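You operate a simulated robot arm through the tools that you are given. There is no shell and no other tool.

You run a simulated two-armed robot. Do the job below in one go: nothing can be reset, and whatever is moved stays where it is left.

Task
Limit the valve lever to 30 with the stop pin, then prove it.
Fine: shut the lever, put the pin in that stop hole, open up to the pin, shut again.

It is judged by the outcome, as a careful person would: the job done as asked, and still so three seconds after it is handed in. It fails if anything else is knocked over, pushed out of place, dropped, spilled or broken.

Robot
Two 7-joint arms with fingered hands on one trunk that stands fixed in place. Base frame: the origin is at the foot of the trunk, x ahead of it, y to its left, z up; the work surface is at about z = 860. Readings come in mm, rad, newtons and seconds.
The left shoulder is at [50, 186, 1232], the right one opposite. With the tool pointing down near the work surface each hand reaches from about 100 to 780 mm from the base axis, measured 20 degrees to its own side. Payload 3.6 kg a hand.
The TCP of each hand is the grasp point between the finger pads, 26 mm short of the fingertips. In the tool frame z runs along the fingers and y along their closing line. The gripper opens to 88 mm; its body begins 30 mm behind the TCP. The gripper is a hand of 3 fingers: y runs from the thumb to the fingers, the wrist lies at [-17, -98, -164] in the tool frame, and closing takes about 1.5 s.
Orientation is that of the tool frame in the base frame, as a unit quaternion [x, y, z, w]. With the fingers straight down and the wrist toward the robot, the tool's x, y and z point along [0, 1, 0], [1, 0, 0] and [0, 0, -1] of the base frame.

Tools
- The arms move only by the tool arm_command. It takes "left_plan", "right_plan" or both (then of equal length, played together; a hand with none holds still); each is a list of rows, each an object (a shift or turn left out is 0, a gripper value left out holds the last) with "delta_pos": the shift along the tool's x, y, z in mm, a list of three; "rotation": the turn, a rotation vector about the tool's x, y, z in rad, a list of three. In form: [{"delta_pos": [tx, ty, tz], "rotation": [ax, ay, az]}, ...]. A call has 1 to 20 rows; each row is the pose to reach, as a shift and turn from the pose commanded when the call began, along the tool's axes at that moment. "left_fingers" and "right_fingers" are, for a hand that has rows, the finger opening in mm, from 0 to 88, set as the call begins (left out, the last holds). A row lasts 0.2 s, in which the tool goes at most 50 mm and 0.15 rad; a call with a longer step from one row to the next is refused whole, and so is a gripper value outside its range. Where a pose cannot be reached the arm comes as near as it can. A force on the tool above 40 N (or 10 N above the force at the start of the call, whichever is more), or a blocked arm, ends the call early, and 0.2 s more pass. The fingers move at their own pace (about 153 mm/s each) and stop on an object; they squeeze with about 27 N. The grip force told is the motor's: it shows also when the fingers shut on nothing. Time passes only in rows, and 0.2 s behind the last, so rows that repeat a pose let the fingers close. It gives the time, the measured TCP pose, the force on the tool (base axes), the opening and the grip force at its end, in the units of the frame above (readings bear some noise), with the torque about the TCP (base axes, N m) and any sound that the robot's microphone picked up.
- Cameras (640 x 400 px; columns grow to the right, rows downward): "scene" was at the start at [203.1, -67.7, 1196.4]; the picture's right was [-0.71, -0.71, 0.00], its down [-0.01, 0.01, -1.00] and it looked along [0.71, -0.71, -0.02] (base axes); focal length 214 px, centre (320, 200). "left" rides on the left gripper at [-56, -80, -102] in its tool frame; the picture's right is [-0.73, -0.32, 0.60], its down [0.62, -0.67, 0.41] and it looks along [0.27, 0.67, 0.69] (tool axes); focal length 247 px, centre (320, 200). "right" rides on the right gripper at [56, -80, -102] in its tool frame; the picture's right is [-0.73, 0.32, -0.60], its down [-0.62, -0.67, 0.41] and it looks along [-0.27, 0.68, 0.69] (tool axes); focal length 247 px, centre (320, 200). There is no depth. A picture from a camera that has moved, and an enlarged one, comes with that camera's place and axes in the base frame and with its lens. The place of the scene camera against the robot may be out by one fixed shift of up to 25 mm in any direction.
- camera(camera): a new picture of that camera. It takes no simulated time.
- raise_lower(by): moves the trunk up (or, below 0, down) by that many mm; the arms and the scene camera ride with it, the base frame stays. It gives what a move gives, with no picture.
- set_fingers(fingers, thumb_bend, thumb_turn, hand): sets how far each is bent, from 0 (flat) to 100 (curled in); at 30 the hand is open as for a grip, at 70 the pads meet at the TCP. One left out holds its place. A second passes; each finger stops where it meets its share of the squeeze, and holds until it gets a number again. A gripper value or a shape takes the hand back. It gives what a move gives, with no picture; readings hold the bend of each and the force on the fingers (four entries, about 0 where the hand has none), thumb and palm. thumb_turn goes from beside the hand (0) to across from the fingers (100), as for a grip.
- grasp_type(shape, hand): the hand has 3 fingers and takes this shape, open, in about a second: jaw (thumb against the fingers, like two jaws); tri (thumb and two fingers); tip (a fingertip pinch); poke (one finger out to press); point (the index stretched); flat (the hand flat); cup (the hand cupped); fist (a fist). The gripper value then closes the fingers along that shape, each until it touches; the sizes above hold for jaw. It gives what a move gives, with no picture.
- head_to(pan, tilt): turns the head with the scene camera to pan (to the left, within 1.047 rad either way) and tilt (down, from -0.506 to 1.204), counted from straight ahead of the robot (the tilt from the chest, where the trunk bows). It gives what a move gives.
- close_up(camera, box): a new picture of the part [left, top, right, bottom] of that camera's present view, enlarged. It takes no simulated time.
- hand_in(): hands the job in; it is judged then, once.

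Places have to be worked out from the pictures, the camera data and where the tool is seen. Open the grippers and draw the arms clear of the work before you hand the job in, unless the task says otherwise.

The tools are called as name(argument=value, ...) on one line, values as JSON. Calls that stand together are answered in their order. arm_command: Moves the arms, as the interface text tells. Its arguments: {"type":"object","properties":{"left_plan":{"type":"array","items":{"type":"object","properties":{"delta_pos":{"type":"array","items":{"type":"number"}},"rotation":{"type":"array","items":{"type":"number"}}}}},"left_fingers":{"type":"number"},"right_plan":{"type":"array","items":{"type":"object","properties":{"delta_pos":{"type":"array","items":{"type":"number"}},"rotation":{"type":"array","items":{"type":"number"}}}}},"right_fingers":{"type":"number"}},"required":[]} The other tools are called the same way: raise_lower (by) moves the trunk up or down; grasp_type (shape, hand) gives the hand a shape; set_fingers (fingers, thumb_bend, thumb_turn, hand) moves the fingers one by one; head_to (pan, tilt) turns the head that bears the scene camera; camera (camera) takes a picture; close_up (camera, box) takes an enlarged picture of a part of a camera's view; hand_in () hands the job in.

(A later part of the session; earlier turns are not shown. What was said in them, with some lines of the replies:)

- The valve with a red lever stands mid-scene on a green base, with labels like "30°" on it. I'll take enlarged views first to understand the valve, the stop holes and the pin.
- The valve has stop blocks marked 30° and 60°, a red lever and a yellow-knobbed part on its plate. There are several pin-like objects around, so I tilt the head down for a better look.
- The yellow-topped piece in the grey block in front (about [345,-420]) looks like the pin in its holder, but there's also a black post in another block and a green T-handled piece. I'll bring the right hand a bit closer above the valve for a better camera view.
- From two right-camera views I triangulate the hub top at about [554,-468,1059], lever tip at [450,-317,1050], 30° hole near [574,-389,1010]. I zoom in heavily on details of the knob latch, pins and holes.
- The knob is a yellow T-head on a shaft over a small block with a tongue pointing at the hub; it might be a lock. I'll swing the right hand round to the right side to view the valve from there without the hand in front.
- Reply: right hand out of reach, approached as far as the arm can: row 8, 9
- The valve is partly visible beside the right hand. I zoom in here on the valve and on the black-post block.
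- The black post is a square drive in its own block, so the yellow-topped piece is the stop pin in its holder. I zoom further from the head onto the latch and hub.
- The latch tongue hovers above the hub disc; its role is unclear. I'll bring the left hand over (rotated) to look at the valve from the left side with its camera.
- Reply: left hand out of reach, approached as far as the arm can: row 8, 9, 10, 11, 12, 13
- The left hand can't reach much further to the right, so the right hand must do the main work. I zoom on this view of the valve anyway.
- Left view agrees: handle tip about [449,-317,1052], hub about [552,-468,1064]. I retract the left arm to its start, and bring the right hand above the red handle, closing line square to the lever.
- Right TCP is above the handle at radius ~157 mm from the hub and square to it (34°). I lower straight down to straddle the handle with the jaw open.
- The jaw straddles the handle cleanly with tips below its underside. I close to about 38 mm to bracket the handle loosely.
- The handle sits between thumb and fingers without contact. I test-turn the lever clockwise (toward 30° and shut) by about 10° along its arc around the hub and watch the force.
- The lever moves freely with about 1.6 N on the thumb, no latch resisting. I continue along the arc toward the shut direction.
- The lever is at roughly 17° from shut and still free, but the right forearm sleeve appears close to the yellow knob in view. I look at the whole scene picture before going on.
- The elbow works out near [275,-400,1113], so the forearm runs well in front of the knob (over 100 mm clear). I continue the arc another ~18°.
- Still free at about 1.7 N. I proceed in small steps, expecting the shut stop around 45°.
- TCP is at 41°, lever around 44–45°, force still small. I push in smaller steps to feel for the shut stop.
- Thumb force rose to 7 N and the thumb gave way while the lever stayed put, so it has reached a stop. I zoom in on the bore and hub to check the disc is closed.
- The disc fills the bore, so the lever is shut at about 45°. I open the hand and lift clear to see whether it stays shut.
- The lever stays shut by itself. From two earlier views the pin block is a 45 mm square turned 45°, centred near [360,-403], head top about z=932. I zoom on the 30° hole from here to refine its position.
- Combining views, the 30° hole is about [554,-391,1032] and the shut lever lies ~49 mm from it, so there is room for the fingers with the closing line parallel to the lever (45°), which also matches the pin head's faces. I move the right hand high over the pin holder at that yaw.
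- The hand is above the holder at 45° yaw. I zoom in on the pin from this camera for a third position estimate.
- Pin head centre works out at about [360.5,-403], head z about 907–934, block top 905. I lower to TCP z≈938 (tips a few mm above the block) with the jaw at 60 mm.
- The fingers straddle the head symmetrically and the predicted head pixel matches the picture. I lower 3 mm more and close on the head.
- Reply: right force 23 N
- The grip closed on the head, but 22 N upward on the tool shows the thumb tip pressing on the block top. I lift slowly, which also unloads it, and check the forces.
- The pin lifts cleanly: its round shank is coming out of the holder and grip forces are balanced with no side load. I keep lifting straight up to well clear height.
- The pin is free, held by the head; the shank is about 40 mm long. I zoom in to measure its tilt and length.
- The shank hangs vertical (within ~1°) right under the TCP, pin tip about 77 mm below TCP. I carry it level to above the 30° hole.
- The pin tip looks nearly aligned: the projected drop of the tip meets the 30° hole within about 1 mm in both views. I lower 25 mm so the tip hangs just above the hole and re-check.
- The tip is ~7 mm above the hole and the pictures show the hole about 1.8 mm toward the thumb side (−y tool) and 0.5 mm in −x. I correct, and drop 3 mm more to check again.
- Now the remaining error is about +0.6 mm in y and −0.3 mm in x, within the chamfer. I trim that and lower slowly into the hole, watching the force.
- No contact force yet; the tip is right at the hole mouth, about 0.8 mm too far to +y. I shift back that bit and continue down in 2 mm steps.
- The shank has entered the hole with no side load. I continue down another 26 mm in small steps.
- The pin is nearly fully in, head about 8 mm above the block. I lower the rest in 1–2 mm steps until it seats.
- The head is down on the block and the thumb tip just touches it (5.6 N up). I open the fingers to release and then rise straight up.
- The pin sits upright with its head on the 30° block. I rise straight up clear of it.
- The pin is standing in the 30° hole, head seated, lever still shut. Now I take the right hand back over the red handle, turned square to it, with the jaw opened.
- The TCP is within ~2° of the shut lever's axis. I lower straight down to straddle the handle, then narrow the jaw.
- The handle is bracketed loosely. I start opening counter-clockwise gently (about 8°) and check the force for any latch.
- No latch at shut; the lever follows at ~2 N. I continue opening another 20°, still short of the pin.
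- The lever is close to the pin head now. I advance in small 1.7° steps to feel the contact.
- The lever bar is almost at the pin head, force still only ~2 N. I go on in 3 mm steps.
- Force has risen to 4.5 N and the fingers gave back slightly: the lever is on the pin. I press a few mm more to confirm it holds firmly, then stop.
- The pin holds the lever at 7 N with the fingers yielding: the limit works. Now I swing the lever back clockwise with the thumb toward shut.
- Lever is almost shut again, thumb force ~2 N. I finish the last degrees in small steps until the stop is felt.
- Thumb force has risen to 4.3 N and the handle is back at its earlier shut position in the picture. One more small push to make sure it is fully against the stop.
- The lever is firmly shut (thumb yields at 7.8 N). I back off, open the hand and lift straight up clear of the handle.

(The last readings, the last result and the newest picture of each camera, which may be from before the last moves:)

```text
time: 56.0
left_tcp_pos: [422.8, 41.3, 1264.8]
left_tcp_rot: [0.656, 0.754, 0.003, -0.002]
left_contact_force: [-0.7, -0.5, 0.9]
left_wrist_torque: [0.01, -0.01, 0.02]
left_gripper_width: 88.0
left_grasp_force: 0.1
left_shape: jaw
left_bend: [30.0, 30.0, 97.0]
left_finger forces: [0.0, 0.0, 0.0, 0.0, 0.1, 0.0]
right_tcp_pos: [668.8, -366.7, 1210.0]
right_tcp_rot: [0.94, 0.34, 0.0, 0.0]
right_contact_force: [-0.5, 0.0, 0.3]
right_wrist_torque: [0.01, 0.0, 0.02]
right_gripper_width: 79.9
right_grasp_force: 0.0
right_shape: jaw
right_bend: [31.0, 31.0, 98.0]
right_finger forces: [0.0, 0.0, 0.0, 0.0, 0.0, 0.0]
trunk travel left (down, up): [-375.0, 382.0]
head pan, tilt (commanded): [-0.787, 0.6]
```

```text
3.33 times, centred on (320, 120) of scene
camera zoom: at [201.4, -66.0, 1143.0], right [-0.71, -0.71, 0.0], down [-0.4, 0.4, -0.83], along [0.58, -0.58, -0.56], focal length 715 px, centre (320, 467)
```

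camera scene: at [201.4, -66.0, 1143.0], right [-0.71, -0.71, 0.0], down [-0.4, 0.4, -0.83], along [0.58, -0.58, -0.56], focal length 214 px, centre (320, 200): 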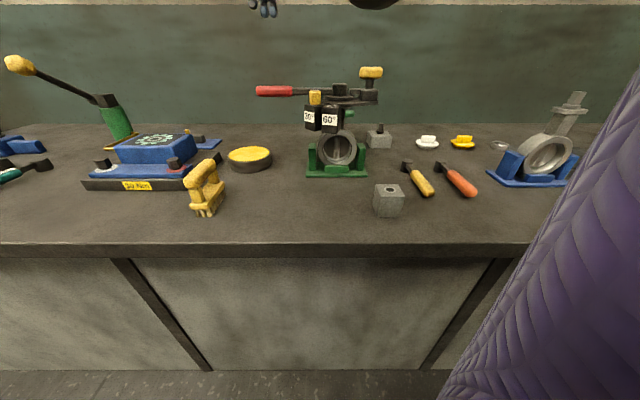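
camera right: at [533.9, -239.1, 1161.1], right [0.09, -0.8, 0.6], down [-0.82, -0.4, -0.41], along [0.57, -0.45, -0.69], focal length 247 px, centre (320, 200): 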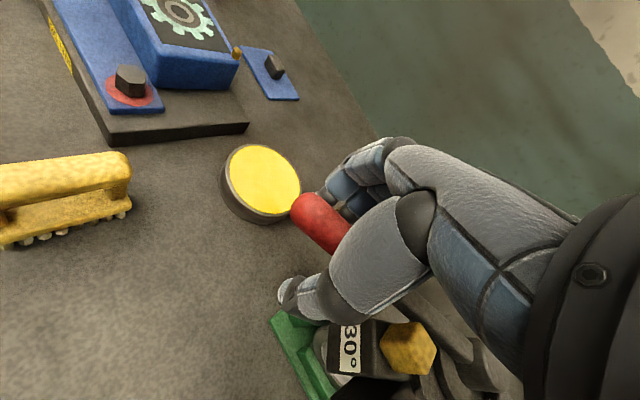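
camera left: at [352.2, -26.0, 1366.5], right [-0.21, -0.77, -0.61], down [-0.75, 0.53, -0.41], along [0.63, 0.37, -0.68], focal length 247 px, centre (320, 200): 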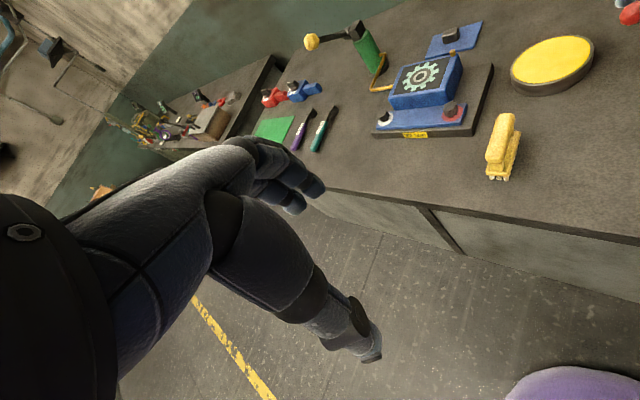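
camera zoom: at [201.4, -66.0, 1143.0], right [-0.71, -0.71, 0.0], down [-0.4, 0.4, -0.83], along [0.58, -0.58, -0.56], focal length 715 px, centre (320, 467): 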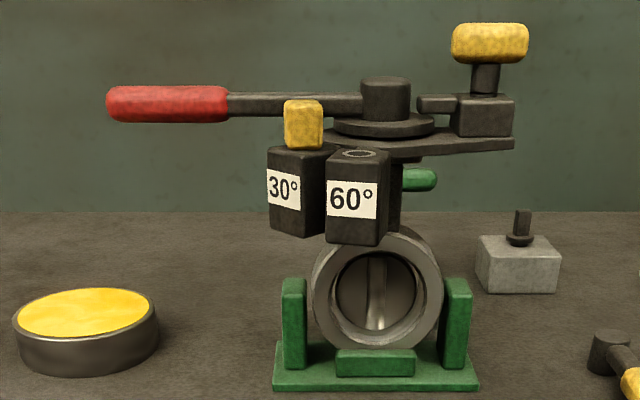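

The lever rests shut, disc closed, pin seated in the 30° hole and nothing else disturbed. I draw the right arm back to its starting place, well clear.

arm_command(right_plan=[{"delta_pos": [-12, -4, -20], "rotation": [0, 0, -0.05]}, {"delta_pos": [-40, -15, -40], "rotation": [0, 0, -0.12]}, {"delta_pos": [-68, -25, -55], "rotation": [0, 0, -0.19]}, {"delta_pos": [-98, -36, -65], "rotation": [0, 0, -0.27]}, {"delta_pos": [-128, -47, -75], "rotation": [0, 0, -0.35]}, {"delta_pos": [-158, -58, -82], "rotation": [0, 0, -0.43]}, {"delta_pos": [-188, -70, -90], "rotation": [0, 0, -0.51]}, {"delta_pos": [-218, -81, -96], "rotation": [0, 0, -0.59]}, {"delta_pos": [-248, -92, -96], "rotation": [0, 0, -0.67]}, {"delta_pos": [-278, -103, -96], "rotation": [0, 0, -0.75]}, {"delta_pos": [-306, -113, -96], "rotation": [0, 0, -0.82]}, {"delta_pos": [-332, -122, -96], "rotation": [0, 0, -0.878]}, {"delta_pos": [-332, -122, -96], "rotation": [0, 0, -0.878]}], right_fingers=88)

camera(camera="scene")

camera(camera="right")

close_up(camera="right", box=[140, 120, 360, 280])

```text
time: 58.8
left_tcp_pos: [421.7, 42.1, 1264.6]
left_tcp_rot: [0.656, 0.755, 0.003, -0.005]
left_contact_force: [-0.4, -0.1, 0.2]
left_wrist_torque: [0.01, 0.02, 0.0]
left_gripper_width: 87.8
left_grasp_force: 0.1
left_shape: jaw
left_bend: [30.0, 30.0, 97.0]
left_finger forces: [0.0, 0.0, 0.1, 0.0, 0.0, 0.0]
right_tcp_pos: [337.2, -482.8, 1304.8]
right_tcp_rot: [0.707, 0.707, -0.001, 0.0]
right_contact_force: [0.0, -0.2, 0.1]
right_wrist_torque: [0.01, 0.01, 0.06]
right_gripper_width: 87.9
right_grasp_force: 0.1
right_shape: jaw
right_bend: [30.0, 30.0, 98.0]
right_finger forces: [0.0, 0.1, 0.1, 0.1, 0.0, 0.0]
trunk travel left (down, up): [-375.0, 382.0]
head pan, tilt (commanded): [-0.787, 0.6]
```

```text
taken
camera scene: at [202.0, -66.0, 1142.9], right [-0.71, -0.71, 0.0], down [-0.4, 0.4, -0.82], along [0.58, -0.58, -0.57], focal length 214 px, centre (320, 200)
```

scene: 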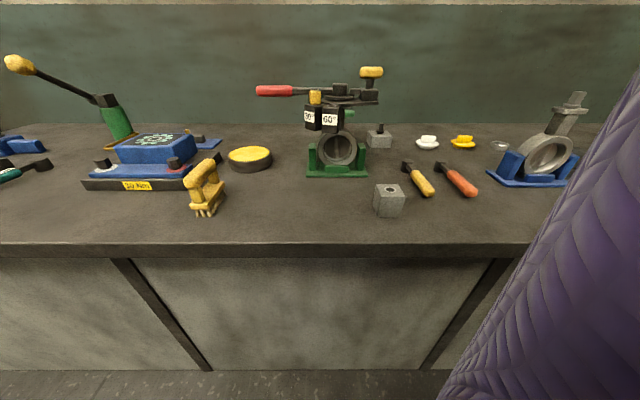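

```text
taken
camera right: at [255.3, -426.8, 1406.1], right [0.32, -0.73, 0.6], down [-0.66, -0.62, -0.41], along [0.68, -0.27, -0.69], focal length 247 px, centre (320, 200)
```

right: 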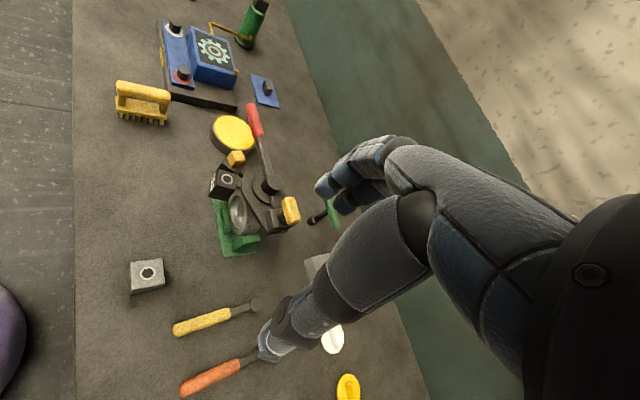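

```text
2.50 times, centred on (250, 200) of right
camera zoom: at [255.3, -426.8, 1406.1], right [0.32, -0.73, 0.6], down [-0.66, -0.62, -0.41], along [0.68, -0.27, -0.69], focal length 617 px, centre (495, 200)
```

zoom: 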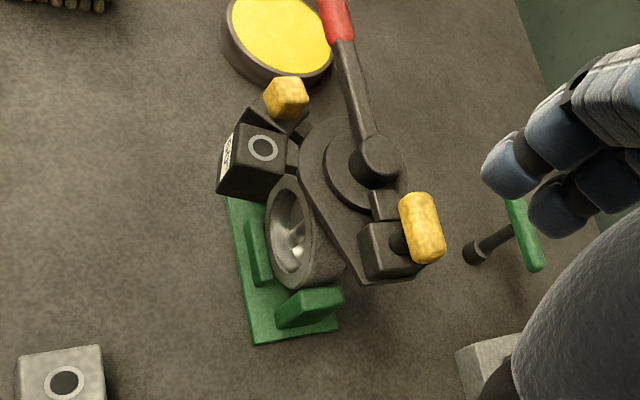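

Both arms are clear with hands open; the lever is shut, the pin stands seated in the 30° hole, and the rest of the bench is as it was. I hand the job in.

hand_in()

```text
The job is handed in.
```

The valve lever is now limited to 30° by the stop pin, and I proved it. I shut the lever, put the pin in the 30° hole, opened the lever up to the pin, then shut it again.

- **Shut:** the lever turned freely back to its stop, and the disc closed the bore.
- **Pin:** I lifted it from its holder and lowered it into the 30° hole. Its head rests on the block.
- **Proof:** opening moved freely at about 2 N until the lever met the pin. It then held at about 7 N, with the fingers giving way rather than the pin.
- **Angle:** from where the hand was, I put the travel at roughly 30–34°. That is a rough estimate, not a precise reading.
- **Final state:** the lever is shut against its stop again and stayed there after I let go. Both hands are open and clear, and nothing else on the bench looks moved.

I never touched the yellow knob beside the hub, and it did not get in the lever's way.
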